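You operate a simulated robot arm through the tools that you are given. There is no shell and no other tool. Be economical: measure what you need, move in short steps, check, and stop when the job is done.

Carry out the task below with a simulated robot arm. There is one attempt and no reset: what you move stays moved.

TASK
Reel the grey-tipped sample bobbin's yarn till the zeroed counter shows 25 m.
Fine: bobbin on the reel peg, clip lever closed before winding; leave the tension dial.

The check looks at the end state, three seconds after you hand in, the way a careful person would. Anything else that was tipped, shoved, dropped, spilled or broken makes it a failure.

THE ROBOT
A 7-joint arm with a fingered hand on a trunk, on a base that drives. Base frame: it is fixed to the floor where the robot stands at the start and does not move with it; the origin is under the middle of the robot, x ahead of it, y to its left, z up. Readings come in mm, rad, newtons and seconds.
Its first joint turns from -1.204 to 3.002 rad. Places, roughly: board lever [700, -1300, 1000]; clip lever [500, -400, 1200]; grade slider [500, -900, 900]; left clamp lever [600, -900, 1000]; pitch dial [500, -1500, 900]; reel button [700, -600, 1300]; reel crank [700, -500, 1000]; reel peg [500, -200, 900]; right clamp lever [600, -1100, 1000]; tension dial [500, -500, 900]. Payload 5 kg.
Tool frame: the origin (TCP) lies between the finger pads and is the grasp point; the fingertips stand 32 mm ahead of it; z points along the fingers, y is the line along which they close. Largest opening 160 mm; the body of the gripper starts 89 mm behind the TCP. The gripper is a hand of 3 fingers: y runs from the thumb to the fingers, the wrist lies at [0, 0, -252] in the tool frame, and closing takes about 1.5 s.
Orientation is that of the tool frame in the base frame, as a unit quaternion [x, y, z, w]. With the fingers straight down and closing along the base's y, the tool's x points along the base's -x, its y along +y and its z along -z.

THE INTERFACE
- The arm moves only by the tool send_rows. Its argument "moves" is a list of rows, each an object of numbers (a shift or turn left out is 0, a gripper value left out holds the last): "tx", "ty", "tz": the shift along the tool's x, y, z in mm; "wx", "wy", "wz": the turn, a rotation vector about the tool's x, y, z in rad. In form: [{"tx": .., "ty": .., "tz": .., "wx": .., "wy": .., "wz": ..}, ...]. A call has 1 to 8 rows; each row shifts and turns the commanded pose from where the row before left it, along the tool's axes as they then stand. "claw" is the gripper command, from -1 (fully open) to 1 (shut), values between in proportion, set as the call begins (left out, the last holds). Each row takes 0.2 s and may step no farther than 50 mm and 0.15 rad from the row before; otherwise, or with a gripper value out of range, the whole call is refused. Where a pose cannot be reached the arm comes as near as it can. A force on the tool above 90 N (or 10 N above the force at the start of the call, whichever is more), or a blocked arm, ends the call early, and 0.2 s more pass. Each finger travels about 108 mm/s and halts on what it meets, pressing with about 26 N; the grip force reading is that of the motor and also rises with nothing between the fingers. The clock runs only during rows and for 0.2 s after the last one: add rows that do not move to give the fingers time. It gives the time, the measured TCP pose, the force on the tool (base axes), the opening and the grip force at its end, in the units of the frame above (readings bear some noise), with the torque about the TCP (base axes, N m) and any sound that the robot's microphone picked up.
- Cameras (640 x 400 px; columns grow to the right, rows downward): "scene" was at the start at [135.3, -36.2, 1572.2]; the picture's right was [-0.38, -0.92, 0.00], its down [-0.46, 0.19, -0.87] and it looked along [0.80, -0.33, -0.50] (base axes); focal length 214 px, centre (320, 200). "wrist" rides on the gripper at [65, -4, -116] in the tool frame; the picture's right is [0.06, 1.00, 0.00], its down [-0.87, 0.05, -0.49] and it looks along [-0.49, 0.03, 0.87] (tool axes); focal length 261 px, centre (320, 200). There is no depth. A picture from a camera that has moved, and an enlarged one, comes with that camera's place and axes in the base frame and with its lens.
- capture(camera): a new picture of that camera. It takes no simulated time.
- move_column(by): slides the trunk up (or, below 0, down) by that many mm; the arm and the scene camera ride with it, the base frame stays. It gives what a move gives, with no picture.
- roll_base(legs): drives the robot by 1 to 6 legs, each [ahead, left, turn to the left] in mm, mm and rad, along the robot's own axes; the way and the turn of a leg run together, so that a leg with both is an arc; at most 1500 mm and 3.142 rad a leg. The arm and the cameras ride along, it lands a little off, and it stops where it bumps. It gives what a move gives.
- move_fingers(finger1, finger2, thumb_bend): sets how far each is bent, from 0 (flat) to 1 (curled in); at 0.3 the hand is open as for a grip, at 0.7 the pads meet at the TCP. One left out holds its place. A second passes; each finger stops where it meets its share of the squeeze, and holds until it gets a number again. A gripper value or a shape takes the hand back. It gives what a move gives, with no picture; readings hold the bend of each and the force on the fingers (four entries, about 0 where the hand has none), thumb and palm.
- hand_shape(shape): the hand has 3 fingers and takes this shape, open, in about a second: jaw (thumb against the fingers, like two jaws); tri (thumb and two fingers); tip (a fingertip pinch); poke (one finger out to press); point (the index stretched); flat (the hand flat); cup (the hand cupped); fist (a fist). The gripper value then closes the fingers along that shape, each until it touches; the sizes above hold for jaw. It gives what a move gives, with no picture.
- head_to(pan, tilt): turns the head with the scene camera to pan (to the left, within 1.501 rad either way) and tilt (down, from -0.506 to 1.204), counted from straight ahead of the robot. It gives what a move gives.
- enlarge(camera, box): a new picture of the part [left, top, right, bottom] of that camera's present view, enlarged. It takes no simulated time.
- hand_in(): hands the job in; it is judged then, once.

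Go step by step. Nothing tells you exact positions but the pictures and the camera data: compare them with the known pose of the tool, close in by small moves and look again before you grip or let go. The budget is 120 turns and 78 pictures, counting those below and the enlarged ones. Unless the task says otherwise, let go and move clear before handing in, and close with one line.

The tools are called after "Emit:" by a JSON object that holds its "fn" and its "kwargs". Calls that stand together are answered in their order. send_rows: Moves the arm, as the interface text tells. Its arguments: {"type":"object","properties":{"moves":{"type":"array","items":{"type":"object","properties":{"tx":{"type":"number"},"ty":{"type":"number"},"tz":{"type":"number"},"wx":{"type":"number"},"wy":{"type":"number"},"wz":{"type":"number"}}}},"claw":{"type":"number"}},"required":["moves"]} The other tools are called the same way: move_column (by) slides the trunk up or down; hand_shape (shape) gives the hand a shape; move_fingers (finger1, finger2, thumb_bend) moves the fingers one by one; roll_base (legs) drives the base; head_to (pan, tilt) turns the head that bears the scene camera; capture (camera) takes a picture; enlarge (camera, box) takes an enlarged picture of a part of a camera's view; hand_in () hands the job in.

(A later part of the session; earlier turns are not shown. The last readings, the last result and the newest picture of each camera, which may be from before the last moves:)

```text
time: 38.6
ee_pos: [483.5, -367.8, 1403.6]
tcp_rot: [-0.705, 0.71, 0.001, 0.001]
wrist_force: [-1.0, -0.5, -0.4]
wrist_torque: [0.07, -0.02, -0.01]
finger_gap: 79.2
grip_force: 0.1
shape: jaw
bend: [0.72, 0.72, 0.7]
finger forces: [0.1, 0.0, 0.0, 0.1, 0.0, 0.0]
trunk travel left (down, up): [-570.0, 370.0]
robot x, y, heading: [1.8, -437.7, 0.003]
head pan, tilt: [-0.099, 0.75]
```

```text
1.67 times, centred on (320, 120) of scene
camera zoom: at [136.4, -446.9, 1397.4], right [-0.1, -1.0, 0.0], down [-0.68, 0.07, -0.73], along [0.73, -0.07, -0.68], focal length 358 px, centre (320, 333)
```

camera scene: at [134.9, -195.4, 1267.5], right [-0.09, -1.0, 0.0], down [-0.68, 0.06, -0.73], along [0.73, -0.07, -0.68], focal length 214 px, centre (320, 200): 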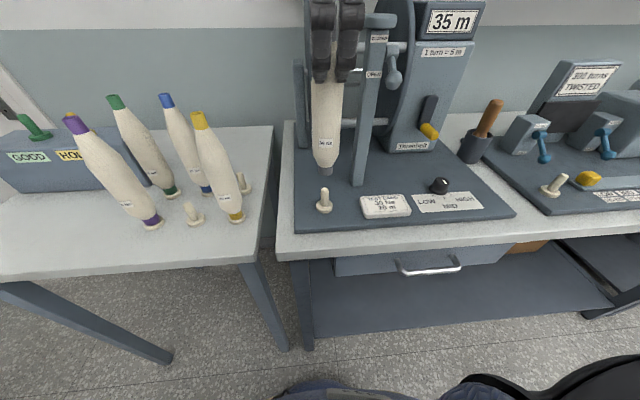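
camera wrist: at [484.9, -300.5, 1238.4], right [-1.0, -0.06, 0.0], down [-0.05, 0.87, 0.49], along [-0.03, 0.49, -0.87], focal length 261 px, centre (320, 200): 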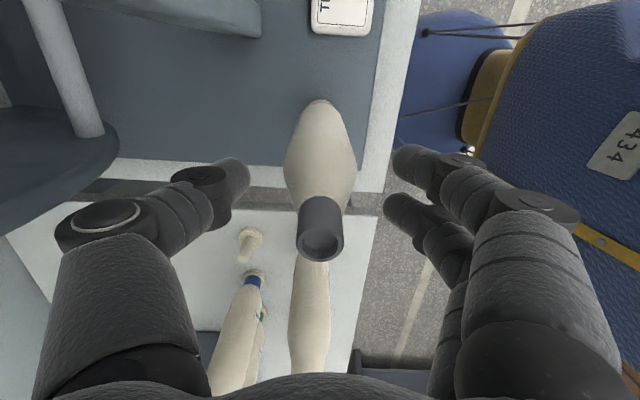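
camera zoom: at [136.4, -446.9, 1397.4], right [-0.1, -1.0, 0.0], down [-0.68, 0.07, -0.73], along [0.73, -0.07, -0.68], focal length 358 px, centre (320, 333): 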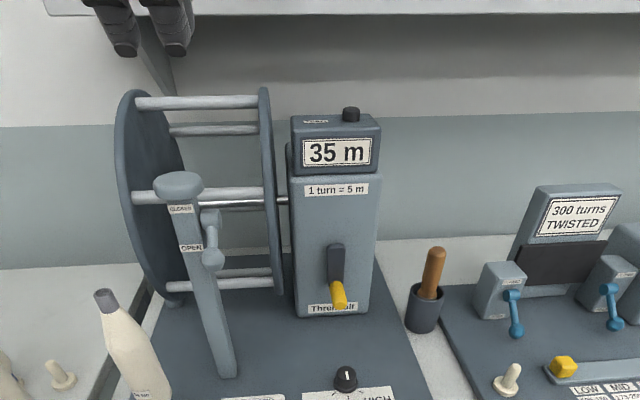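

The lever pivots at about (553, -354, 1208) with its knob at (524, -355, 1168), so it swings up to CLOSED in the x–z plane. The ZERO button is near (723, -546, 1280); since the tool points down now, I'll close the hand and move above it first.

Emit:
{"fn": "send_rows", "kwargs": {"moves": [{"ty": -39, "tx": 29}, {"ty": -39, "tx": 29}, {"ty": -39, "tx": 29}, {"ty": -39, "tx": 29}, {"ty": -39, "tx": 29}, {"ty": -39, "tx": 29}, {}, {}], "claw": 1.0}}

Emit:
{"fn": "capture", "kwargs": {"camera": "wrist"}}

Emit:
{"fn": "capture", "kwargs": {"camera": "scene"}}

```text
time: 40.4
ee_pos: [715.1, -541.7, 1403.3]
tcp_rot: [-0.705, 0.71, 0.001, 0.0]
wrist_force: [0.8, -0.2, 0.1]
wrist_torque: [0.02, 0.02, 0.0]
finger_gap: 0.3
grip_force: 26.2
shape: jaw
bend: [0.65, 0.65, 0.67]
finger forces: [0.0, 0.0, 0.0, 0.0, 0.1, 0.1]
trunk travel left (down, up): [-570.0, 370.0]
robot x, y, heading: [-0.4, -434.7, -0.002]
head pan, tilt: [-0.099, 0.75]
```

```text
40 pictures are left
camera wrist: at [720.1, -605.7, 1519.6], right [-1.0, -0.05, 0.0], down [-0.05, 0.87, 0.49], along [-0.03, 0.49, -0.87], focal length 261 px, centre (320, 200)
```

wrist: 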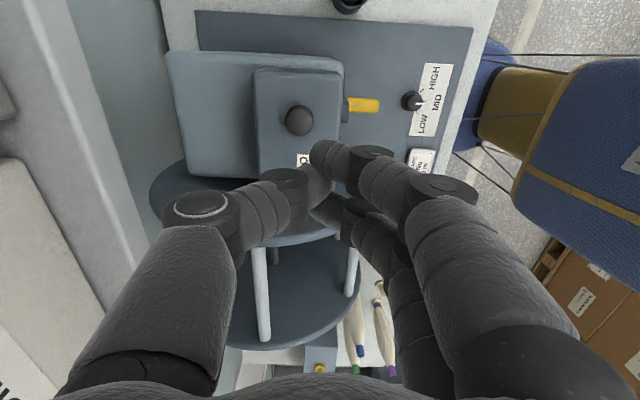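

```text
39 pictures are left
camera scene: at [137.1, -445.5, 1397.3], right [-0.1, -1.0, 0.0], down [-0.68, 0.07, -0.73], along [0.73, -0.07, -0.68], focal length 214 px, centre (320, 200)
```

scene: 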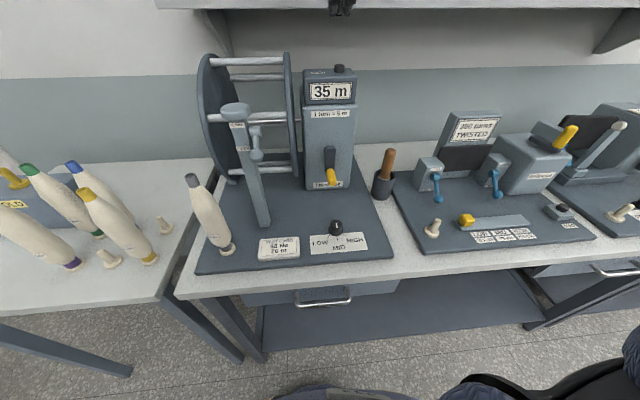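

The button top is at about (735, -552, 1278). I'll centre over it and come down close.

Emit:
{"fn": "send_rows", "kwargs": {"moves": [{"ty": -20, "tx": 10}, {"tz": 35}, {"tz": 35}, {}]}}

Emit:
{"fn": "capture", "kwargs": {"camera": "wrist"}}

Emit:
{"fn": "enlarge", "kwargs": {"camera": "scene", "box": [290, 0, 390, 110]}}

```text
time: 41.4
ee_pos: [734.6, -552.1, 1338.9]
tcp_rot: [-0.704, 0.71, 0.0, 0.001]
wrist_force: [-0.2, -0.5, 0.1]
wrist_torque: [0.01, -0.02, 0.0]
finger_gap: 0.1
grip_force: 25.6
shape: jaw
bend: [0.65, 0.65, 0.67]
finger forces: [0.0, 0.0, 0.0, 0.0, 0.1, 0.0]
trunk travel left (down, up): [-570.0, 370.0]
robot x, y, heading: [2.5, -433.6, -0.0]
head pan, tilt: [-0.099, 0.75]
```

```text
38 pictures are left
camera wrist: at [738.8, -616.8, 1453.1], right [-1.0, -0.06, 0.0], down [-0.05, 0.87, 0.49], along [-0.03, 0.49, -0.87], focal length 261 px, centre (320, 200)
```

wrist: 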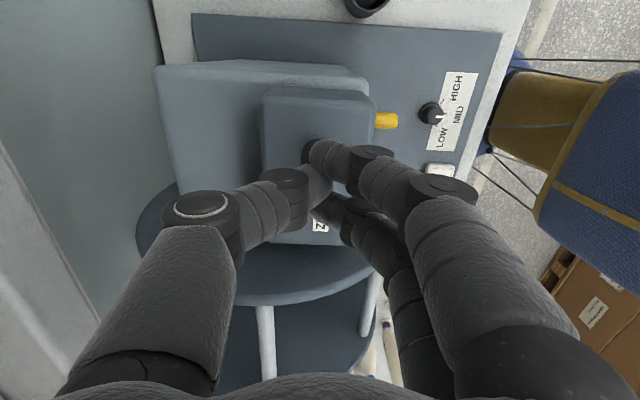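

```text
3.64 times, centred on (340, 55) of scene
camera zoom: at [135.6, -445.2, 1397.5], right [-0.1, -1.0, 0.0], down [-0.68, 0.07, -0.73], along [0.73, -0.07, -0.68], focal length 780 px, centre (247, 727)
```

zoom: 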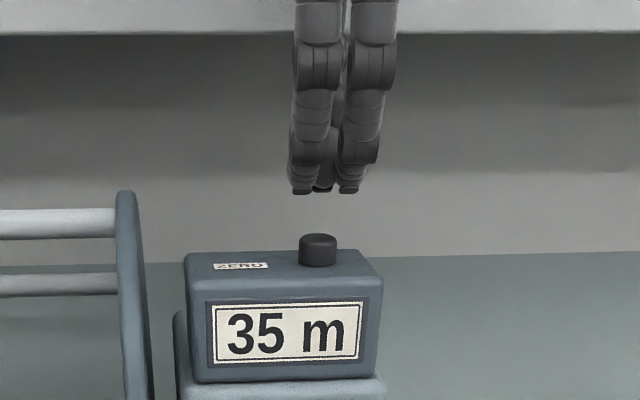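

Alignment is good apart from ~4 mm in y. Going down to the button in small steps.

Emit:
{"fn": "send_rows", "kwargs": {"moves": [{"tx": -4, "tz": 15}, {"tz": 12}, {"tz": 4}, {}]}}

Emit:
{"fn": "enlarge", "kwargs": {"camera": "scene", "box": [290, 0, 390, 110]}}

```text
time: 42.4
ee_pos: [735.7, -549.1, 1304.6]
tcp_rot: [-0.705, 0.71, -0.001, 0.002]
wrist_force: [9.5, -3.0, 19.0]
wrist_torque: [-0.09, -0.38, -0.03]
finger_gap: 0.1
grip_force: 26.1
shape: jaw
bend: [0.65, 0.65, 0.68]
finger forces: [0.0, 0.0, 0.0, 0.0, 39.4, 0.0]
trunk travel left (down, up): [-570.0, 370.0]
robot x, y, heading: [3.7, -434.5, 0.001]
head pan, tilt: [-0.099, 0.75]
heard: click
```

```text
3.64 times, centred on (340, 55) of scene
camera zoom: at [136.3, -445.6, 1397.7], right [-0.1, -1.0, 0.0], down [-0.68, 0.07, -0.73], along [0.73, -0.07, -0.68], focal length 780 px, centre (247, 727)
```

zoom: 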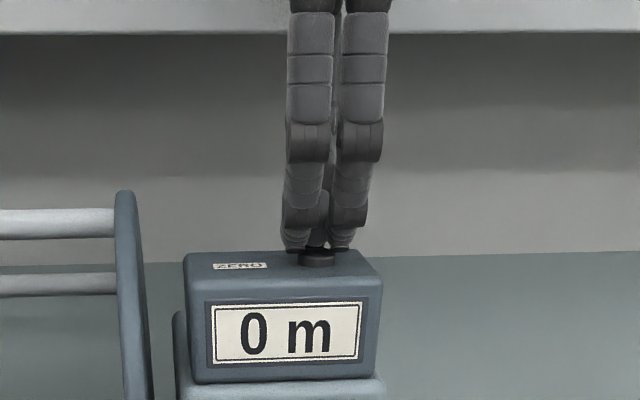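

The counter reads 0 m. I'll lift off, back the base up 280 mm for room, and then pitch the hand forward for the lever and crank.

Emit:
{"fn": "send_rows", "kwargs": {"moves": [{"tz": -20}, {"tz": -40}, {"tz": -30}, {}]}}

Emit:
{"fn": "roll_base", "kwargs": {"legs": [[-280, 0, 0]]}}

```text
time: 43.4
ee_pos: [734.9, -548.4, 1395.6]
tcp_rot: [-0.704, 0.71, 0.002, 0.0]
wrist_force: [0.4, 0.1, 0.1]
wrist_torque: [0.0, 0.03, -0.03]
finger_gap: 0.0
grip_force: 26.0
shape: jaw
bend: [0.65, 0.65, 0.67]
finger forces: [0.0, 0.1, 0.0, 0.1, 0.0, 0.1]
trunk travel left (down, up): [-570.0, 370.0]
robot x, y, heading: [2.6, -434.6, -0.001]
head pan, tilt: [-0.099, 0.75]
```

```text
time: 45.3
ee_pos: [456.0, -543.9, 1396.1]
tcp_rot: [0.707, -0.707, 0.0, 0.0]
wrist_force: [0.3, 0.6, 0.9]
wrist_torque: [0.01, -0.1, 0.01]
finger_gap: 0.0
grip_force: 25.8
shape: jaw
bend: [0.65, 0.65, 0.67]
finger forces: [0.0, 0.1, 0.0, 0.0, 0.1, 0.1]
trunk travel left (down, up): [-570.0, 370.0]
robot x, y, heading: [-274.7, -437.2, 0.011]
head pan, tilt: [-0.099, 0.75]
```

Emit:
{"fn": "send_rows", "kwargs": {"moves": [{"wx": 0.143}, {"wx": 0.143}, {"wx": 0.143}, {"wx": 0.143}, {"wx": 0.143}, {"wx": 0.143}, {}]}}

Emit:
{"fn": "head_to", "kwargs": {"pan": 0.05, "tilt": 0.5}}

```text
time: 46.9
ee_pos: [458.7, -542.9, 1394.1]
tcp_rot: [-0.643, 0.643, -0.295, 0.295]
wrist_force: [0.3, -0.4, 1.0]
wrist_torque: [-0.04, 0.01, 0.0]
finger_gap: 0.2
grip_force: 25.1
shape: jaw
bend: [0.65, 0.65, 0.67]
finger forces: [0.0, 0.1, 0.0, 0.0, 0.1, 0.0]
trunk travel left (down, up): [-570.0, 370.0]
robot x, y, heading: [-275.2, -438.1, 0.011]
head pan, tilt: [-0.099, 0.75]
```

```text
time: 47.7
ee_pos: [458.5, -543.3, 1395.2]
tcp_rot: [-0.643, 0.644, -0.293, 0.294]
wrist_force: [-0.8, -0.6, 0.0]
wrist_torque: [0.0, -0.02, -0.04]
finger_gap: 0.0
grip_force: 25.8
shape: jaw
bend: [0.65, 0.65, 0.67]
finger forces: [0.0, 0.0, 0.0, 0.0, 0.0, 0.0]
trunk travel left (down, up): [-570.0, 370.0]
robot x, y, heading: [-272.8, -435.4, 0.006]
head pan, tilt: [0.051, 0.499]
```

Emit:
{"fn": "send_rows", "kwargs": {"moves": [{"wx": 0.143}, {"wx": 0.143}, {"wx": 0.143}, {"wx": 0.143}, {"wx": 0.141}, {}]}}

Emit:
{"fn": "capture", "kwargs": {"camera": "scene"}}

Emit:
{"fn": "capture", "kwargs": {"camera": "wrist"}}

```text
time: 49.1
ee_pos: [457.5, -545.9, 1393.7]
tcp_rot: [-0.499, 0.5, -0.5, 0.501]
wrist_force: [0.2, 0.3, -0.4]
wrist_torque: [-0.02, -0.01, 0.04]
finger_gap: 0.1
grip_force: 25.5
shape: jaw
bend: [0.65, 0.65, 0.67]
finger forces: [0.0, 0.0, 0.0, 0.1, 0.1, 0.0]
trunk travel left (down, up): [-570.0, 370.0]
robot x, y, heading: [-277.0, -434.0, 0.011]
head pan, tilt: [0.051, 0.499]
```

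```text
35 pictures are left
camera scene: at [-132.1, -434.6, 1419.3], right [0.06, -1.0, 0.0], down [-0.48, -0.03, -0.88], along [0.88, 0.05, -0.48], focal length 214 px, centre (320, 200)
```

scene: 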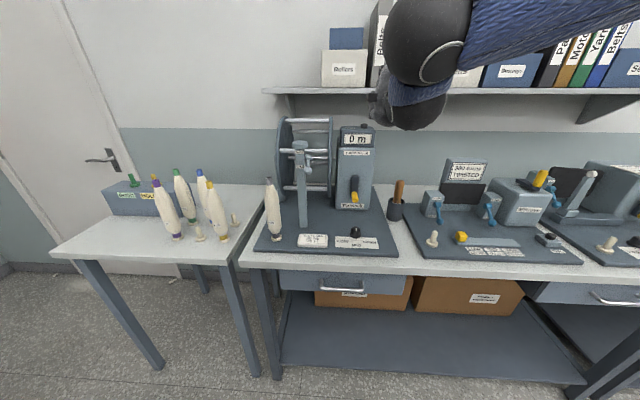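

```text
34 pictures are left
camera wrist: at [343.4, -610.8, 1397.5], right [0.0, -0.06, -1.0], down [-0.49, 0.87, -0.05], along [0.87, 0.49, -0.03], focal length 261 px, centre (320, 200)
```

wrist: 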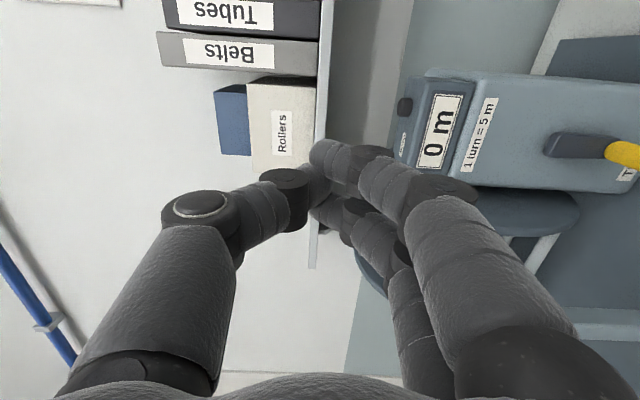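

The hand now points forward with the thumb on top. I'll lower the trunk to the lever's height and move sideways in front of the lever, with the hand part open.

Emit:
{"fn": "move_column", "kwargs": {"by": -226}}

Emit:
{"fn": "send_rows", "kwargs": {"moves": [{"tx": -45, "tz": -10}, {"tx": -45, "tz": -10}, {"tx": -45, "tz": -10}, {"tx": -45}, {}], "claw": 0.0}}

Emit:
{"fn": "capture", "kwargs": {"camera": "wrist"}}

Emit:
{"fn": "capture", "kwargs": {"camera": "scene"}}

```text
time: 51.5
ee_pos: [458.1, -543.5, 1168.4]
tcp_rot: [0.501, -0.5, 0.5, -0.5]
wrist_force: [0.6, 0.1, 0.0]
wrist_torque: [0.01, 0.04, 0.01]
finger_gap: 0.0
grip_force: 25.8
shape: jaw
bend: [0.65, 0.65, 0.67]
finger forces: [0.0, 0.0, 0.1, 0.1, 0.0, 0.0]
trunk travel left (down, up): [-344.0, 596.0]
robot x, y, heading: [-274.4, -437.3, 0.01]
head pan, tilt: [0.051, 0.499]
```

```text
time: 52.7
ee_pos: [426.6, -365.9, 1166.2]
tcp_rot: [-0.5, 0.5, -0.5, 0.5]
wrist_force: [0.2, 0.0, 0.0]
wrist_torque: [0.0, -0.01, 0.02]
finger_gap: 79.6
grip_force: 0.1
shape: jaw
bend: [0.72, 0.72, 0.7]
finger forces: [0.0, 0.1, 0.0, 0.1, 0.1, 0.0]
trunk travel left (down, up): [-344.0, 596.0]
robot x, y, heading: [-278.8, -439.0, 0.008]
head pan, tilt: [0.051, 0.499]
```

```text
33 pictures are left
camera wrist: at [310.5, -431.0, 1169.5], right [0.0, -0.06, -1.0], down [-0.49, 0.87, -0.05], along [0.87, 0.49, -0.03], focal length 261 px, centre (320, 200)
```

wrist: 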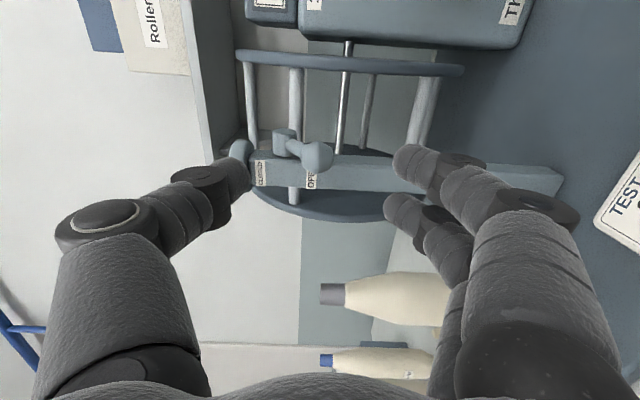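

```text
32 pictures are left
camera scene: at [-132.4, -433.4, 1193.3], right [0.06, -1.0, 0.0], down [-0.48, -0.03, -0.88], along [0.88, 0.05, -0.48], focal length 214 px, centre (320, 200)
```

scene: 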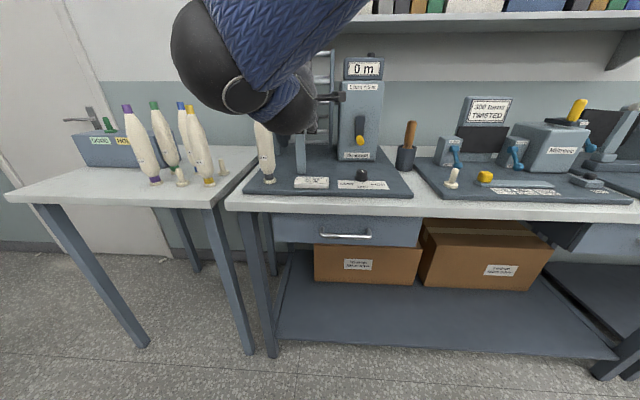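

The knob is at about (521, -355, 1166) between thumb and fingers. I'll move forward so the knob sits just ahead of the TCP.

Emit:
{"fn": "send_rows", "kwargs": {"moves": [{"tz": 26}, {"tz": 26}, {"tz": 26}, {}]}}

Emit:
{"fn": "capture", "kwargs": {"camera": "wrist"}}

```text
time: 53.7
ee_pos: [505.1, -364.5, 1168.9]
tcp_rot: [0.5, -0.5, 0.5, -0.5]
wrist_force: [-0.2, 0.1, 0.4]
wrist_torque: [0.01, -0.01, 0.02]
finger_gap: 79.6
grip_force: 0.2
shape: jaw
bend: [0.72, 0.72, 0.7]
finger forces: [0.0, 0.0, 0.0, 0.0, 0.0, 0.1]
trunk travel left (down, up): [-344.0, 596.0]
robot x, y, heading: [-276.1, -438.4, 0.009]
head pan, tilt: [0.051, 0.499]
```

```text
31 pictures are left
camera wrist: at [390.2, -429.6, 1171.9], right [0.0, -0.06, -1.0], down [-0.49, 0.87, -0.05], along [0.87, 0.49, -0.03], focal length 261 px, centre (320, 200)
```

wrist: 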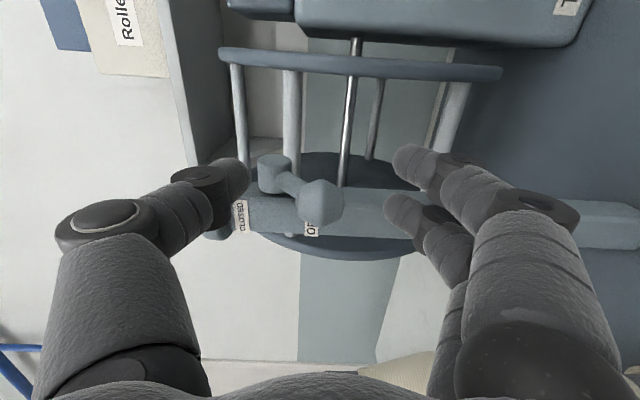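

The knob is between thumb and lower finger. Closing on it.

Emit:
{"fn": "send_rows", "kwargs": {"moves": [{}, {}, {}, {}, {}, {}], "claw": 0.7}}

Emit:
{"fn": "capture", "kwargs": {"camera": "wrist"}}

```text
time: 55.1
ee_pos: [505.3, -364.4, 1169.1]
tcp_rot: [0.5, -0.5, 0.5, -0.5]
wrist_force: [-0.9, 0.0, -1.1]
wrist_torque: [-0.06, 0.03, 0.03]
finger_gap: 24.5
grip_force: 0.0
shape: jaw
bend: [0.72, 0.72, 0.7]
finger forces: [0.1, 1.1, 0.0, 0.0, 0.0, 0.0]
trunk travel left (down, up): [-344.0, 596.0]
robot x, y, heading: [-273.5, -438.6, 0.01]
head pan, tilt: [0.051, 0.499]
```

```text
30 pictures are left
camera wrist: at [390.2, -429.6, 1171.6], right [0.0, -0.06, -1.0], down [-0.49, 0.87, -0.05], along [0.87, 0.49, -0.03], focal length 261 px, centre (320, 200)
```

wrist: 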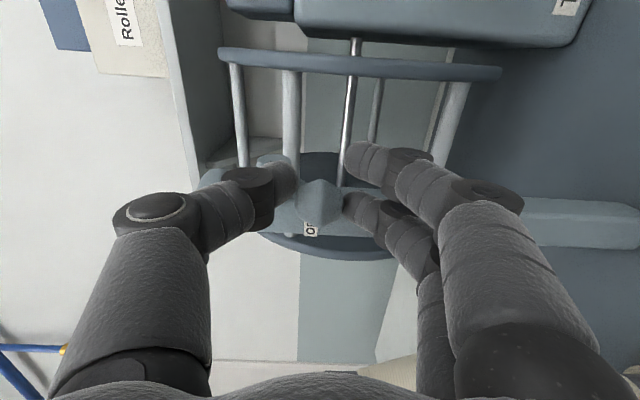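

The knob is loosely enclosed. I'll lift it along its arc about the pivot.

Emit:
{"fn": "send_rows", "kwargs": {"moves": [{"tz": -8.2, "ty": -10.5}, {"tz": -5.1, "ty": -12.3}, {"tz": -1.7, "ty": -13.2}, {}]}}

Emit:
{"fn": "capture", "kwargs": {"camera": "wrist"}}

```text
time: 56.1
ee_pos: [490.2, -364.2, 1205.9]
tcp_rot: [0.5, -0.5, 0.5, -0.5]
wrist_force: [-1.2, 0.0, 0.4]
wrist_torque: [0.03, 0.03, 0.02]
finger_gap: 24.6
grip_force: 0.0
shape: jaw
bend: [0.72, 0.72, 0.7]
finger forces: [0.1, 0.9, 0.0, 0.0, 0.3, 0.0]
trunk travel left (down, up): [-344.0, 596.0]
robot x, y, heading: [-274.8, -439.2, 0.006]
head pan, tilt: [0.051, 0.499]
```

```text
29 pictures are left
camera wrist: at [375.9, -429.4, 1209.3], right [0.0, -0.06, -1.0], down [-0.49, 0.87, -0.05], along [0.87, 0.49, -0.03], focal length 261 px, centre (320, 200)
```

wrist: 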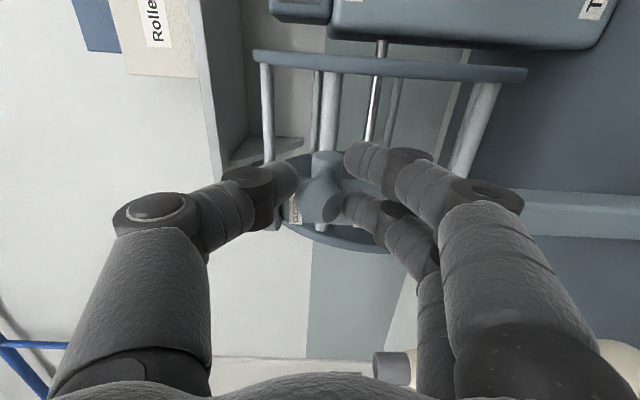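

The lever follows smoothly. Continuing the arc upward.

Emit:
{"fn": "send_rows", "kwargs": {"moves": [{"tz": 1.7, "ty": -13.2}, {"tz": 5.1, "ty": -12.3}, {"tz": 8.2, "ty": -10.5}, {}]}}

Emit:
{"fn": "capture", "kwargs": {"camera": "wrist"}}

```text
time: 57.1
ee_pos: [504.6, -366.9, 1239.9]
tcp_rot: [0.501, -0.5, 0.499, -0.501]
wrist_force: [-13.3, -0.7, -8.7]
wrist_torque: [-0.13, 0.6, 0.12]
finger_gap: 27.3
grip_force: 0.2
shape: jaw
bend: [0.72, 0.72, 0.7]
finger forces: [0.1, 14.2, 0.0, 0.1, 0.0, 0.1]
trunk travel left (down, up): [-344.0, 596.0]
robot x, y, heading: [-274.9, -438.2, 0.012]
head pan, tilt: [0.051, 0.499]
```

```text
28 pictures are left
camera wrist: at [389.6, -431.2, 1243.7], right [0.0, -0.06, -1.0], down [-0.49, 0.87, -0.05], along [0.87, 0.49, -0.03], focal length 261 px, centre (320, 200)
```

wrist: 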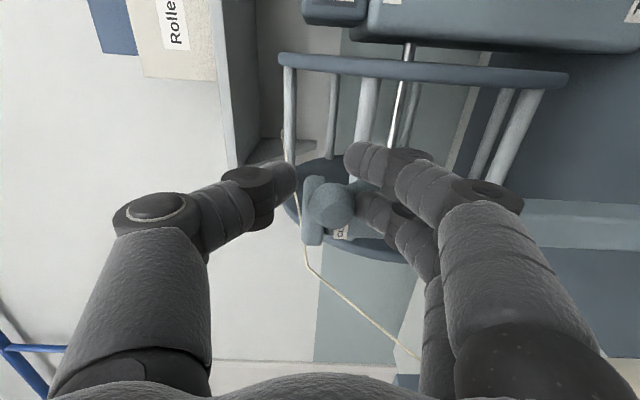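

The lever has hit its upper stop and a yarn now runs from the bobbin to the clip, so it is closed. I'll open the hand and draw back.

Emit:
{"fn": "send_rows", "kwargs": {"moves": [{"ty": 6, "tz": -4}, {}, {}, {}], "claw": 0.0}}

Emit:
{"fn": "send_rows", "kwargs": {"moves": [{"tz": -30}, {"tz": -40}, {"tz": -30}, {"tx": 40}, {"tx": 40}, {"tx": 40}, {"tx": 30}]}}

Emit:
{"fn": "capture", "kwargs": {"camera": "wrist"}}

Emit:
{"fn": "capture", "kwargs": {"camera": "scene"}}

```text
time: 58.1
ee_pos: [500.6, -364.9, 1235.2]
tcp_rot: [0.5, -0.5, 0.501, -0.499]
wrist_force: [-0.8, 0.8, -0.8]
wrist_torque: [0.0, 0.03, 0.0]
finger_gap: 79.6
grip_force: 0.0
shape: jaw
bend: [0.72, 0.72, 0.7]
finger forces: [0.1, 0.1, 0.0, 0.1, 0.0, 0.0]
trunk travel left (down, up): [-344.0, 596.0]
robot x, y, heading: [-274.8, -441.1, 0.014]
head pan, tilt: [0.051, 0.499]
```

```text
time: 59.7
ee_pos: [400.8, -518.3, 1234.5]
tcp_rot: [0.501, -0.5, 0.499, -0.5]
wrist_force: [-0.1, 0.2, 0.6]
wrist_torque: [0.03, -0.01, 0.04]
finger_gap: 79.3
grip_force: 0.1
shape: jaw
bend: [0.72, 0.72, 0.7]
finger forces: [0.0, 0.0, 0.0, 0.0, 0.1, 0.0]
trunk travel left (down, up): [-344.0, 596.0]
robot x, y, heading: [-276.6, -438.5, 0.012]
head pan, tilt: [0.051, 0.499]
```

```text
27 pictures are left
camera wrist: at [286.4, -582.9, 1236.9], right [0.0, -0.06, -1.0], down [-0.49, 0.87, -0.05], along [0.87, 0.49, -0.03], focal length 261 px, centre (320, 200)
```

wrist: 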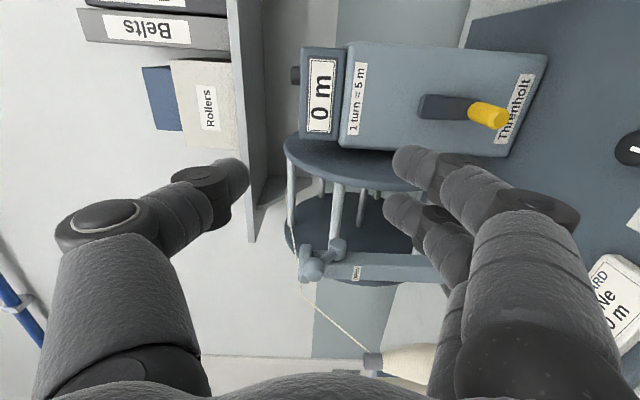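

```text
26 pictures are left
camera scene: at [-132.4, -434.0, 1193.3], right [0.06, -1.0, 0.0], down [-0.48, -0.03, -0.88], along [0.88, 0.05, -0.48], focal length 214 px, centre (320, 200)
```

scene: 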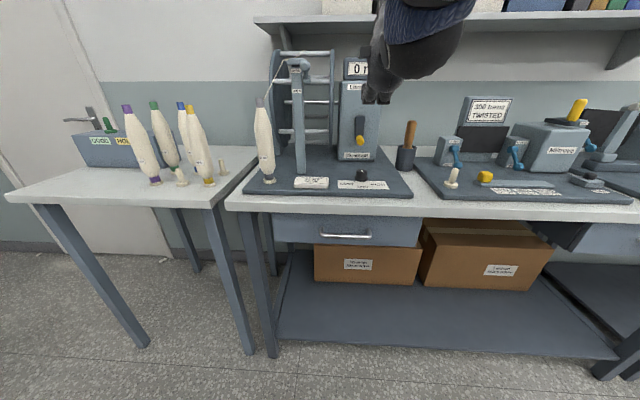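

The crank pivot is at about (655, -526, 1085), with the handle pointing toward me at z≈1026, radius ≈59 mm. To keep the hand's body clear of the tension dial underneath, I'll roll it 90° so it closes sideways.

Emit:
{"fn": "send_rows", "kwargs": {"moves": [{"wz": -0.143}, {"wz": -0.143}, {"wz": -0.143}, {"wz": -0.143}, {"wz": -0.143}, {"wz": -0.143}, {"wz": -0.143}]}}

Emit:
{"fn": "send_rows", "kwargs": {"moves": [{"wz": -0.143}, {"wz": -0.143}, {"wz": -0.143}, {"wz": -0.141}, {}]}}

Emit:
{"fn": "move_column", "kwargs": {"by": -155}}

Emit:
{"fn": "capture", "kwargs": {"camera": "wrist"}}

Emit:
{"fn": "capture", "kwargs": {"camera": "scene"}}

```text
time: 61.3
ee_pos: [401.5, -515.2, 1233.9]
tcp_rot: [0.679, -0.197, 0.678, -0.198]
wrist_force: [0.0, 0.4, -0.4]
wrist_torque: [0.01, 0.01, 0.0]
finger_gap: 79.2
grip_force: 0.1
shape: jaw
bend: [0.72, 0.72, 0.7]
finger forces: [0.0, 0.1, 0.0, 0.0, 0.0, 0.0]
trunk travel left (down, up): [-344.0, 596.0]
robot x, y, heading: [-279.1, -437.5, 0.012]
head pan, tilt: [0.051, 0.499]
```

```text
time: 62.5
ee_pos: [401.4, -515.3, 1235.6]
tcp_rot: [0.707, 0.001, 0.707, 0.0]
wrist_force: [0.1, -0.6, 0.1]
wrist_torque: [0.0, 0.01, -0.01]
finger_gap: 79.6
grip_force: 0.0
shape: jaw
bend: [0.72, 0.72, 0.7]
finger forces: [0.0, 0.0, 0.1, 0.0, 0.0, 0.0]
trunk travel left (down, up): [-344.0, 596.0]
robot x, y, heading: [-275.8, -442.3, 0.01]
head pan, tilt: [0.051, 0.499]
```

```text
time: 64.3
ee_pos: [401.6, -514.2, 1080.5]
tcp_rot: [0.707, 0.0, 0.707, 0.0]
wrist_force: [0.4, 0.2, 0.6]
wrist_torque: [0.01, 0.02, 0.01]
finger_gap: 79.3
grip_force: 0.0
shape: jaw
bend: [0.72, 0.72, 0.7]
finger forces: [0.0, 0.1, 0.0, 0.0, 0.0, 0.0]
trunk travel left (down, up): [-189.0, 751.0]
robot x, y, heading: [-273.0, -438.3, 0.011]
head pan, tilt: [0.051, 0.499]
```

```text
25 pictures are left
camera wrist: at [286.4, -510.3, 1144.5], right [0.0, -1.0, 0.06], down [-0.49, -0.05, -0.87], along [0.87, -0.03, -0.49], focal length 261 px, centre (320, 200)
```

wrist: 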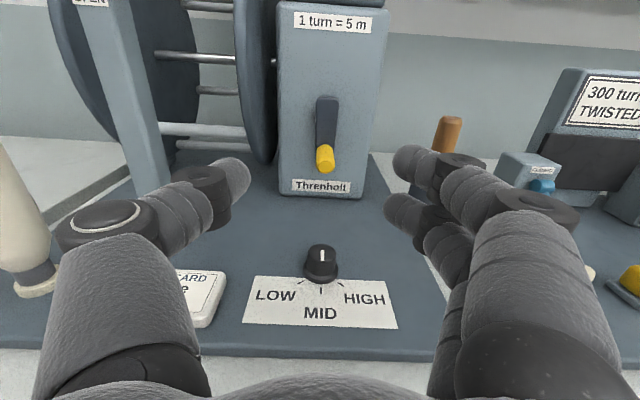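

```text
24 pictures are left
camera scene: at [-132.6, -433.2, 1038.5], right [0.06, -1.0, 0.0], down [-0.48, -0.03, -0.88], along [0.88, 0.05, -0.48], focal length 214 px, centre (320, 200)
```

scene: 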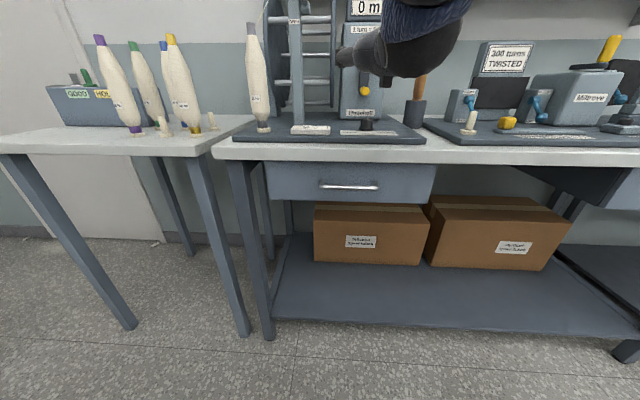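

The view on the crank is excellent: handle axis at about (y -523, z 1021), pivot z≈1081. I'll move in front of the handle and raise the head to watch the counter.

Emit:
{"fn": "send_rows", "kwargs": {"moves": [{"tx": -30, "ty": 9}, {"tx": -29}, {"tz": 40}, {"tz": 40}, {"tz": 40}, {"tz": 38}, {}]}}

Emit:
{"fn": "head_to", "kwargs": {"pan": -0.1, "tilt": 0.0}}

Emit:
{"fn": "capture", "kwargs": {"camera": "wrist"}}

Emit:
{"fn": "capture", "kwargs": {"camera": "scene"}}

```text
time: 65.9
ee_pos: [561.0, -524.7, 1023.6]
tcp_rot: [0.708, -0.001, 0.706, 0.0]
wrist_force: [0.2, -0.2, -0.4]
wrist_torque: [-0.01, -0.05, 0.03]
finger_gap: 79.5
grip_force: 0.1
shape: jaw
bend: [0.72, 0.72, 0.7]
finger forces: [0.0, 0.0, 0.0, 0.0, 0.0, 0.1]
trunk travel left (down, up): [-189.0, 751.0]
robot x, y, heading: [-274.8, -440.2, 0.012]
head pan, tilt: [0.051, 0.499]
```

```text
time: 66.8
ee_pos: [560.3, -525.2, 1023.1]
tcp_rot: [0.707, 0.001, 0.707, -0.001]
wrist_force: [-0.5, 0.1, 0.1]
wrist_torque: [-0.01, 0.03, 0.01]
finger_gap: 79.2
grip_force: 0.0
shape: jaw
bend: [0.72, 0.72, 0.7]
finger forces: [0.1, 0.1, 0.0, 0.0, 0.0, 0.1]
trunk travel left (down, up): [-189.0, 751.0]
robot x, y, heading: [-276.9, -435.7, 0.008]
head pan, tilt: [-0.099, 0.0]
```

```text
23 pictures are left
camera wrist: at [445.0, -520.4, 1087.3], right [0.0, -1.0, 0.06], down [-0.49, -0.05, -0.87], along [0.87, -0.03, -0.49], focal length 261 px, centre (320, 200)
```

wrist: 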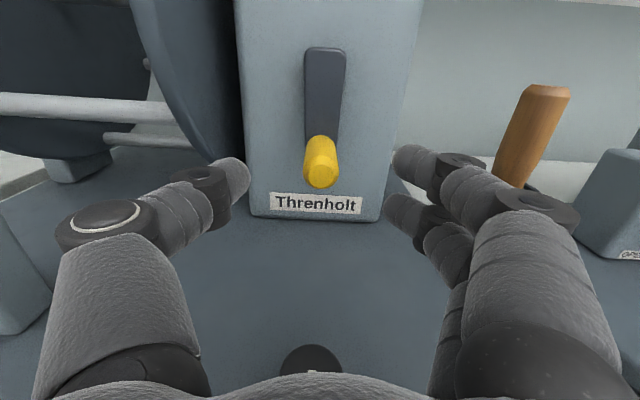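

```text
22 pictures are left
camera scene: at [-133.6, -446.9, 1084.4], right [-0.09, -1.0, 0.0], down [0.0, 0.0, -1.0], along [1.0, -0.09, 0.0], focal length 214 px, centre (320, 200)
```

scene: 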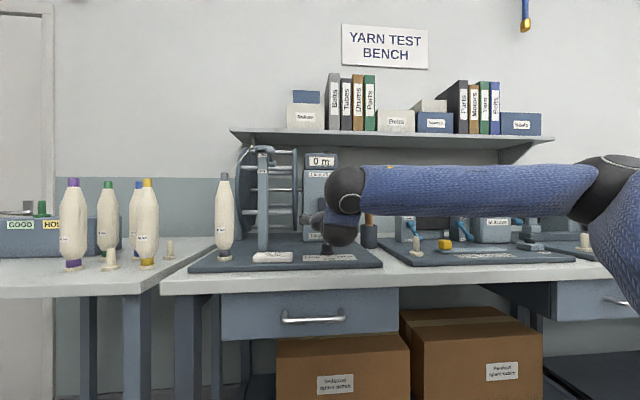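

The handle is centred between thumb and fingers, and the counter is in sight. Moving forward and closing on the handle.

Emit:
{"fn": "send_rows", "kwargs": {"moves": [{"tz": 26, "tx": -2}, {"tz": 26}, {}]}}

Emit:
{"fn": "send_rows", "kwargs": {"moves": [{}, {}, {}, {}, {}, {}, {}], "claw": 1.0}}

Emit:
{"fn": "capture", "kwargs": {"camera": "wrist"}}

```text
time: 67.6
ee_pos: [609.9, -524.1, 1021.7]
tcp_rot: [0.708, 0.0, 0.706, -0.001]
wrist_force: [0.6, 0.1, -1.1]
wrist_torque: [0.01, 0.0, -0.01]
finger_gap: 79.5
grip_force: 0.0
shape: jaw
bend: [0.72, 0.72, 0.7]
finger forces: [0.1, 0.0, 0.1, 0.0, 0.0, 0.0]
trunk travel left (down, up): [-189.0, 751.0]
robot x, y, heading: [-274.0, -436.3, 0.012]
head pan, tilt: [-0.099, 0.0]
```

```text
time: 69.2
ee_pos: [611.2, -523.8, 1021.1]
tcp_rot: [0.708, -0.001, 0.706, -0.001]
wrist_force: [4.7, -0.7, 5.1]
wrist_torque: [0.0, -0.04, -0.08]
finger_gap: 8.5
grip_force: 25.9
shape: jaw
bend: [0.71, 0.72, 0.7]
finger forces: [5.9, 16.5, 0.1, 0.0, 21.0, 0.0]
trunk travel left (down, up): [-189.0, 751.0]
robot x, y, heading: [-274.6, -436.4, 0.012]
head pan, tilt: [-0.099, 0.0]
```

```text
21 pictures are left
camera wrist: at [496.2, -519.1, 1085.7], right [0.0, -1.0, 0.06], down [-0.49, -0.05, -0.87], along [0.87, -0.03, -0.49], focal length 261 px, centre (320, 200)
```

wrist: 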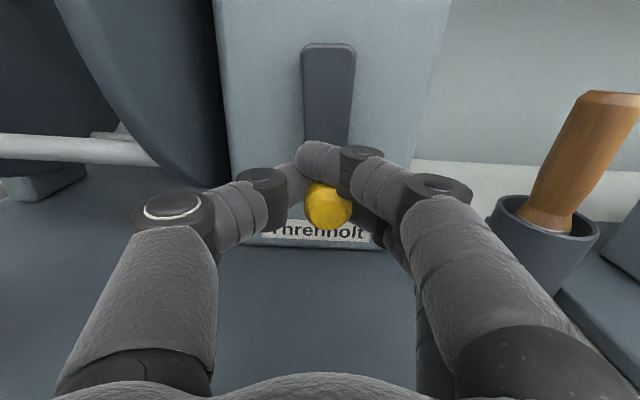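

The handle is cradled between the fingers. I'll turn it clockwise a quarter (left and up) and check force and counter.

Emit:
{"fn": "send_rows", "kwargs": {"moves": [{"ty": -15.5, "tx": 2.0}, {"ty": -14.5, "tx": 6.0}, {"ty": -12.4, "tx": 9.5}, {"ty": -9.5, "tx": 12.4}, {"ty": -6.0, "tx": 14.5}, {"ty": -2.0, "tx": 15.5}]}}

Emit:
{"fn": "capture", "kwargs": {"camera": "wrist"}}

Emit:
{"fn": "enlarge", "kwargs": {"camera": "scene", "box": [290, 140, 350, 180]}}

```text
time: 70.6
ee_pos: [610.0, -462.3, 1085.4]
tcp_rot: [0.705, -0.001, 0.709, -0.002]
wrist_force: [10.8, 14.5, 19.0]
wrist_torque: [0.03, -0.37, 0.29]
finger_gap: 7.4
grip_force: 26.2
shape: jaw
bend: [0.71, 0.72, 0.7]
finger forces: [0.0, 10.4, 0.0, 0.0, 33.1, 0.1]
trunk travel left (down, up): [-189.0, 751.0]
robot x, y, heading: [-276.1, -440.8, 0.011]
head pan, tilt: [-0.099, 0.0]
```

```text
20 pictures are left
camera wrist: at [494.5, -457.9, 1148.8], right [0.0, -1.0, 0.06], down [-0.49, -0.05, -0.87], along [0.87, -0.03, -0.48], focal length 261 px, centre (320, 200)
```

wrist: 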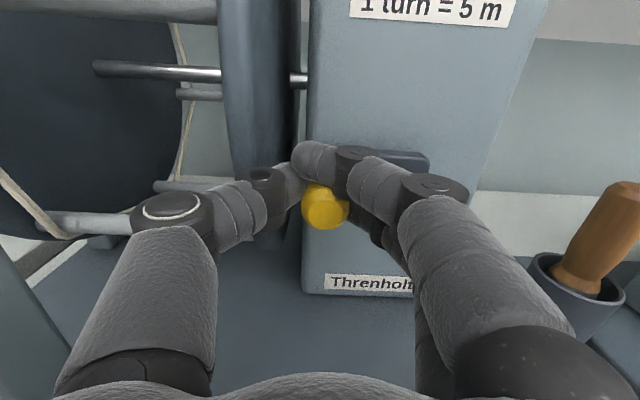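

```text
10.00 times, centred on (320, 160) of scene
camera zoom: at [-134.0, -445.5, 1084.9], right [-0.09, -1.0, 0.0], down [0.0, 0.0, -1.0], along [1.0, -0.09, 0.0], focal length 2145 px, centre (320, 600)
```

zoom: 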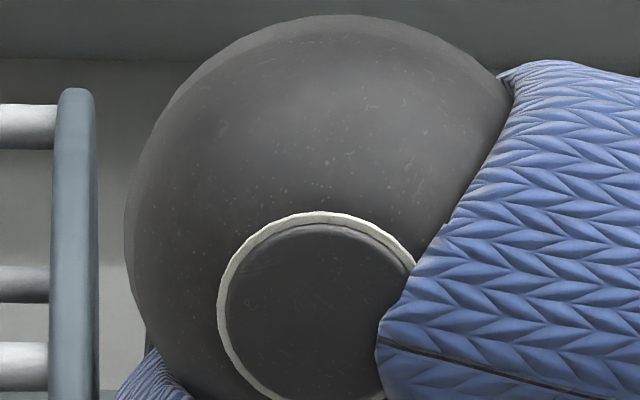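

The crank follows (arm now horizontal left) and yarn appears on the reel. Continuing over the top to the right side.

Emit:
{"fn": "send_rows", "kwargs": {"moves": [{"ty": 4.6, "tx": 23}, {"ty": 13, "tx": 19.5}, {"ty": 19.5, "tx": 13}, {"ty": 23, "tx": 4.6}, {"ty": 23, "tx": -4.6}, {"ty": 19.5, "tx": -13}, {"ty": 13, "tx": -19.5}, {"ty": 4.6, "tx": -23}]}}

Emit:
{"fn": "capture", "kwargs": {"camera": "wrist"}}

```text
time: 72.4
ee_pos: [610.1, -584.8, 1079.0]
tcp_rot: [0.708, 0.0, 0.706, -0.001]
wrist_force: [0.1, -0.7, 0.5]
wrist_torque: [-0.01, 0.04, -0.02]
finger_gap: 3.4
grip_force: 25.9
shape: jaw
bend: [0.71, 0.75, 0.71]
finger forces: [0.1, 0.0, 0.0, 0.0, 0.1, 0.1]
trunk travel left (down, up): [-189.0, 751.0]
robot x, y, heading: [-273.2, -435.5, 0.01]
head pan, tilt: [-0.099, 0.0]
```

```text
18 pictures are left
camera wrist: at [495.6, -579.9, 1142.3], right [0.0, -1.0, 0.06], down [-0.49, -0.05, -0.87], along [0.87, -0.03, -0.49], focal length 261 px, centre (320, 200)
```

wrist: 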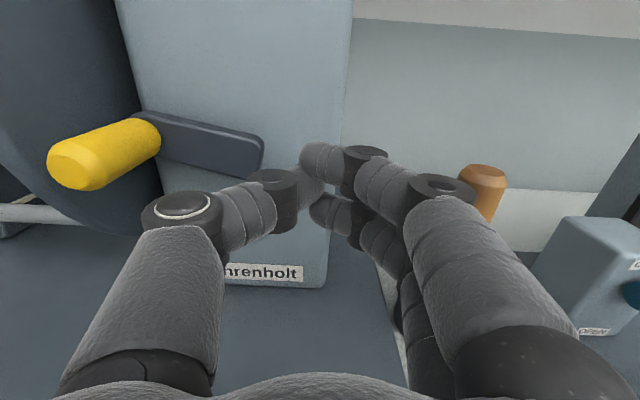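

The handle slipped out past the top of the fingers and stayed near 9–10 o'clock. A more robust way is to push the handle round its circle with a single stretched finger, since it has only one freedom; I'll back off and take the poke shape.

Emit:
{"fn": "send_rows", "kwargs": {"moves": [{"tz": -40}, {"tz": -40}, {}]}}

Emit:
{"fn": "hand_shape", "kwargs": {"shape": "poke"}}

Emit:
{"fn": "capture", "kwargs": {"camera": "wrist"}}

```text
time: 73.2
ee_pos: [530.4, -585.9, 1076.0]
tcp_rot: [0.708, -0.001, 0.706, 0.0]
wrist_force: [0.4, 0.5, 0.2]
wrist_torque: [-0.02, -0.02, 0.01]
finger_gap: 3.5
grip_force: 25.9
shape: jaw
bend: [0.71, 0.75, 0.71]
finger forces: [0.0, 0.0, 0.0, 0.0, 0.0, 0.0]
trunk travel left (down, up): [-189.0, 751.0]
robot x, y, heading: [-272.8, -433.6, 0.007]
head pan, tilt: [-0.099, 0.0]
```

```text
time: 74.1
ee_pos: [529.7, -584.2, 1075.9]
tcp_rot: [0.708, 0.001, 0.707, -0.002]
wrist_force: [0.3, 0.2, 0.0]
wrist_torque: [0.0, -0.03, -0.01]
finger_gap: 0.0
grip_force: 0.0
shape: poke
bend: [1.0, 1.0, 0.46]
finger forces: [0.1, 0.0, 0.0, 0.0, 0.1, 0.0]
trunk travel left (down, up): [-189.0, 751.0]
robot x, y, heading: [-276.7, -440.0, 0.008]
head pan, tilt: [-0.099, 0.0]
```

```text
17 pictures are left
camera wrist: at [414.7, -580.2, 1141.4], right [0.0, -1.0, 0.06], down [-0.49, -0.05, -0.87], along [0.87, -0.03, -0.49], focal length 261 px, centre (320, 200)
```

wrist: 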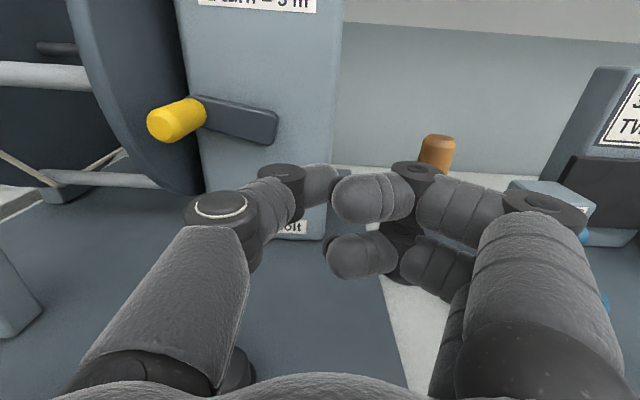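

Emit:
{"fn": "hand_shape", "kwargs": {"shape": "point"}}

Emit:
{"fn": "capture", "kwargs": {"camera": "wrist"}}

```text
time: 75.0
ee_pos: [528.7, -584.6, 1078.3]
tcp_rot: [0.708, 0.0, 0.707, 0.0]
wrist_force: [0.4, 0.0, 0.3]
wrist_torque: [-0.01, 0.03, 0.01]
finger_gap: 0.0
grip_force: 0.1
shape: point
bend: [0.36, 1.0, 0.43]
finger forces: [0.1, 0.0, 0.0, 0.1, 0.0, 0.0]
trunk travel left (down, up): [-189.0, 751.0]
robot x, y, heading: [-275.1, -435.6, 0.012]
head pan, tilt: [-0.099, 0.0]
```

```text
16 pictures are left
camera wrist: at [414.7, -580.2, 1141.4], right [0.0, -1.0, 0.06], down [-0.49, -0.05, -0.87], along [0.87, -0.03, -0.49], focal length 261 px, centre (320, 200)
```

wrist: 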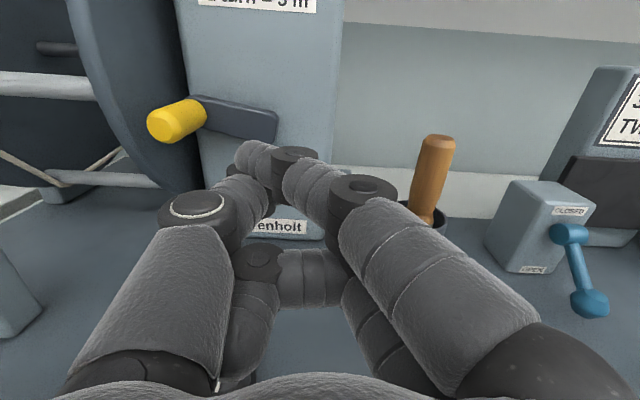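

The pointing finger is slanted, so I'll set the fingers individually: one finger flat, the other and the thumb curled in.

Emit:
{"fn": "move_fingers", "kwargs": {"finger1": 0.1, "finger2": 1.0, "thumb_bend": 1.0}}

Emit:
{"fn": "capture", "kwargs": {"camera": "wrist"}}

```text
time: 76.0
ee_pos: [530.0, -584.1, 1077.7]
tcp_rot: [0.707, 0.0, 0.707, -0.001]
wrist_force: [-0.3, -0.4, 0.4]
wrist_torque: [-0.01, 0.0, 0.01]
finger_gap: 5.3
grip_force: 0.0
shape: fingers
bend: [0.89, 1.0, 0.86]
finger forces: [0.0, 0.0, 0.0, 0.0, 0.1, 0.1]
trunk travel left (down, up): [-189.0, 751.0]
robot x, y, heading: [-274.8, -437.0, 0.01]
head pan, tilt: [-0.099, 0.0]
```

```text
15 pictures are left
camera wrist: at [414.7, -580.2, 1141.4], right [0.0, -1.0, 0.06], down [-0.49, -0.05, -0.87], along [0.87, -0.03, -0.49], focal length 261 px, centre (320, 200)
```

wrist: 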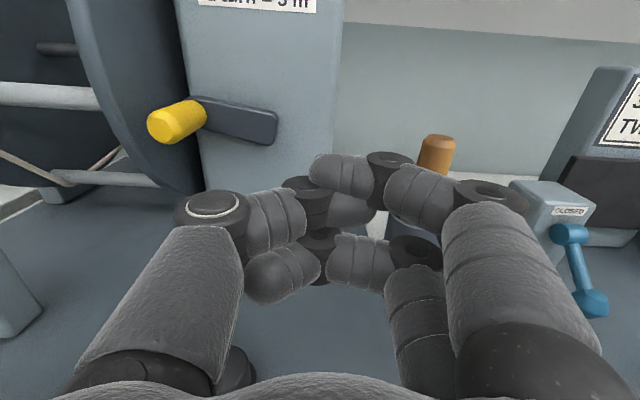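

Emit:
{"fn": "move_fingers", "kwargs": {"finger1": 1.0, "finger2": 1.0, "thumb_bend": 0.15}}

Emit:
{"fn": "send_rows", "kwargs": {"moves": [{}, {}]}}

Emit:
{"fn": "capture", "kwargs": {"camera": "wrist"}}

```text
time: 77.0
ee_pos: [528.5, -584.0, 1077.8]
tcp_rot: [0.708, 0.0, 0.706, -0.001]
wrist_force: [0.1, 0.2, 0.8]
wrist_torque: [0.04, 0.0, 0.0]
finger_gap: 4.5
grip_force: 0.1
shape: fingers
bend: [0.75, 1.0, 0.79]
finger forces: [0.0, 0.1, 0.0, 0.0, 0.0, 0.0]
trunk travel left (down, up): [-189.0, 751.0]
robot x, y, heading: [-274.9, -436.8, 0.011]
head pan, tilt: [-0.099, 0.0]
```

```text
time: 77.6
ee_pos: [528.5, -585.0, 1077.0]
tcp_rot: [0.707, 0.001, 0.707, -0.001]
wrist_force: [0.8, 0.4, -0.2]
wrist_torque: [0.01, -0.01, 0.01]
finger_gap: 4.8
grip_force: 0.1
shape: fingers
bend: [0.75, 1.0, 0.79]
finger forces: [0.1, 0.0, 0.0, 0.1, 0.1, 0.0]
trunk travel left (down, up): [-189.0, 751.0]
robot x, y, heading: [-274.7, -442.0, 0.012]
head pan, tilt: [-0.099, 0.0]
```

```text
14 pictures are left
camera wrist: at [414.7, -580.2, 1141.4], right [0.0, -1.0, 0.06], down [-0.49, -0.05, -0.87], along [0.87, -0.03, -0.49], focal length 261 px, centre (320, 200)
```

wrist: 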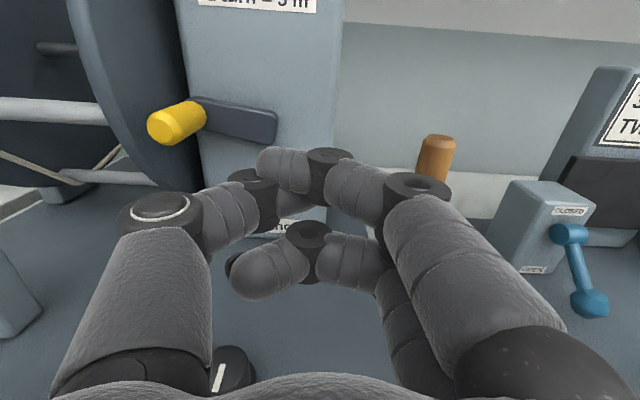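

Thumb and finger interlocked. I'll reopen to jaw first and then curl only the two fingers, leaving the thumb straight.

Emit:
{"fn": "hand_shape", "kwargs": {"shape": "jaw"}}

Emit:
{"fn": "send_rows", "kwargs": {"moves": [{}, {}, {}], "claw": -1.0}}

Emit:
{"fn": "move_fingers", "kwargs": {"finger1": 1.0, "finger2": 1.0, "thumb_bend": 0.1}}

Emit:
{"fn": "capture", "kwargs": {"camera": "wrist"}}

```text
time: 78.5
ee_pos: [530.0, -583.8, 1076.3]
tcp_rot: [0.707, 0.0, 0.707, 0.0]
wrist_force: [1.1, 1.0, -0.2]
wrist_torque: [-0.01, -0.04, 0.0]
finger_gap: 159.7
grip_force: 0.1
shape: jaw
bend: [0.3, 0.3, 0.3]
finger forces: [0.0, 0.0, 0.0, 0.0, 0.0, 0.0]
trunk travel left (down, up): [-189.0, 751.0]
robot x, y, heading: [-274.7, -439.5, 0.011]
head pan, tilt: [-0.099, 0.0]
```

```text
time: 79.3
ee_pos: [529.4, -585.2, 1077.3]
tcp_rot: [0.708, 0.0, 0.707, -0.001]
wrist_force: [0.1, -0.4, 0.3]
wrist_torque: [0.0, 0.04, 0.02]
finger_gap: 159.9
grip_force: 0.0
shape: jaw
bend: [0.3, 0.3, 0.3]
finger forces: [0.0, 0.1, 0.1, 0.0, 0.1, 0.0]
trunk travel left (down, up): [-189.0, 751.0]
robot x, y, heading: [-271.0, -438.0, 0.011]
head pan, tilt: [-0.099, 0.0]
```

```text
time: 80.3
ee_pos: [529.5, -584.8, 1077.0]
tcp_rot: [0.708, 0.0, 0.706, -0.001]
wrist_force: [-0.6, 0.7, 0.4]
wrist_torque: [0.02, 0.02, 0.01]
finger_gap: 82.7
grip_force: 0.2
shape: fingers
bend: [1.0, 1.0, 0.1]
finger forces: [0.0, 0.0, 0.1, 0.0, 0.0, 0.1]
trunk travel left (down, up): [-189.0, 751.0]
robot x, y, heading: [-274.0, -439.4, 0.006]
head pan, tilt: [-0.099, 0.0]
```

```text
13 pictures are left
camera wrist: at [414.7, -580.2, 1141.4], right [0.0, -1.0, 0.06], down [-0.49, -0.05, -0.87], along [0.87, -0.03, -0.49], focal length 261 px, centre (320, 200)
```

wrist: 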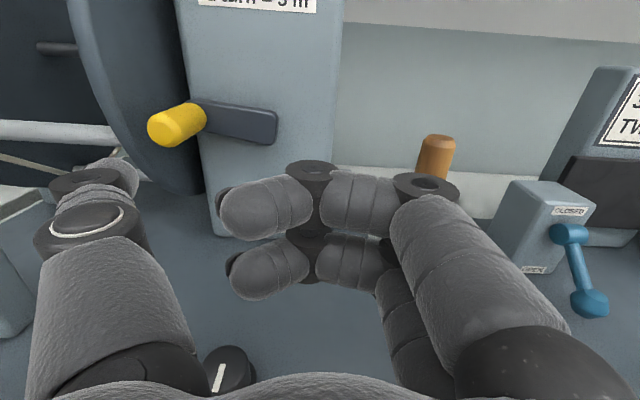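

Now the thumb stands straight as a pusher, about 117 mm left of the TCP, with the fingers tucked away. I'll place it just below the handle (which waits at about 9 o'clock) and go forward beside it.

Emit:
{"fn": "send_rows", "kwargs": {"moves": [{"tx": -24, "ty": 4}, {"tz": 40}, {"tz": 43}, {}]}}

Emit:
{"fn": "capture", "kwargs": {"camera": "wrist"}}

```text
time: 81.3
ee_pos: [614.6, -587.3, 1054.4]
tcp_rot: [0.708, 0.0, 0.706, -0.001]
wrist_force: [0.7, 0.3, 0.3]
wrist_torque: [0.01, 0.0, 0.02]
finger_gap: 83.2
grip_force: 0.0
shape: fingers
bend: [1.0, 1.0, 0.1]
finger forces: [0.0, 0.0, 0.0, 0.0, 0.0, 0.0]
trunk travel left (down, up): [-189.0, 751.0]
robot x, y, heading: [-276.8, -439.0, 0.007]
head pan, tilt: [-0.099, 0.0]
```

```text
12 pictures are left
camera wrist: at [500.5, -582.8, 1119.3], right [0.0, -1.0, 0.06], down [-0.49, -0.05, -0.87], along [0.87, -0.03, -0.49], focal length 261 px, centre (320, 200)
```

wrist: 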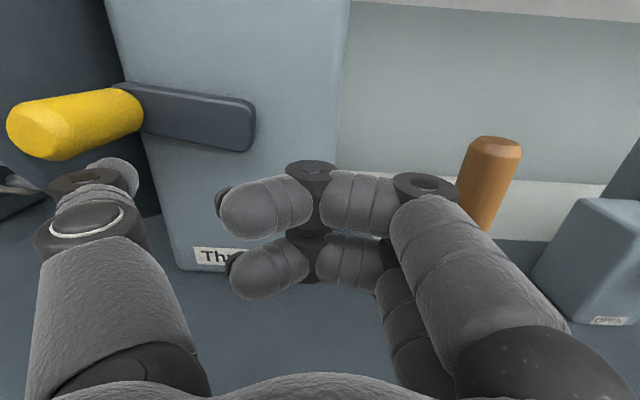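

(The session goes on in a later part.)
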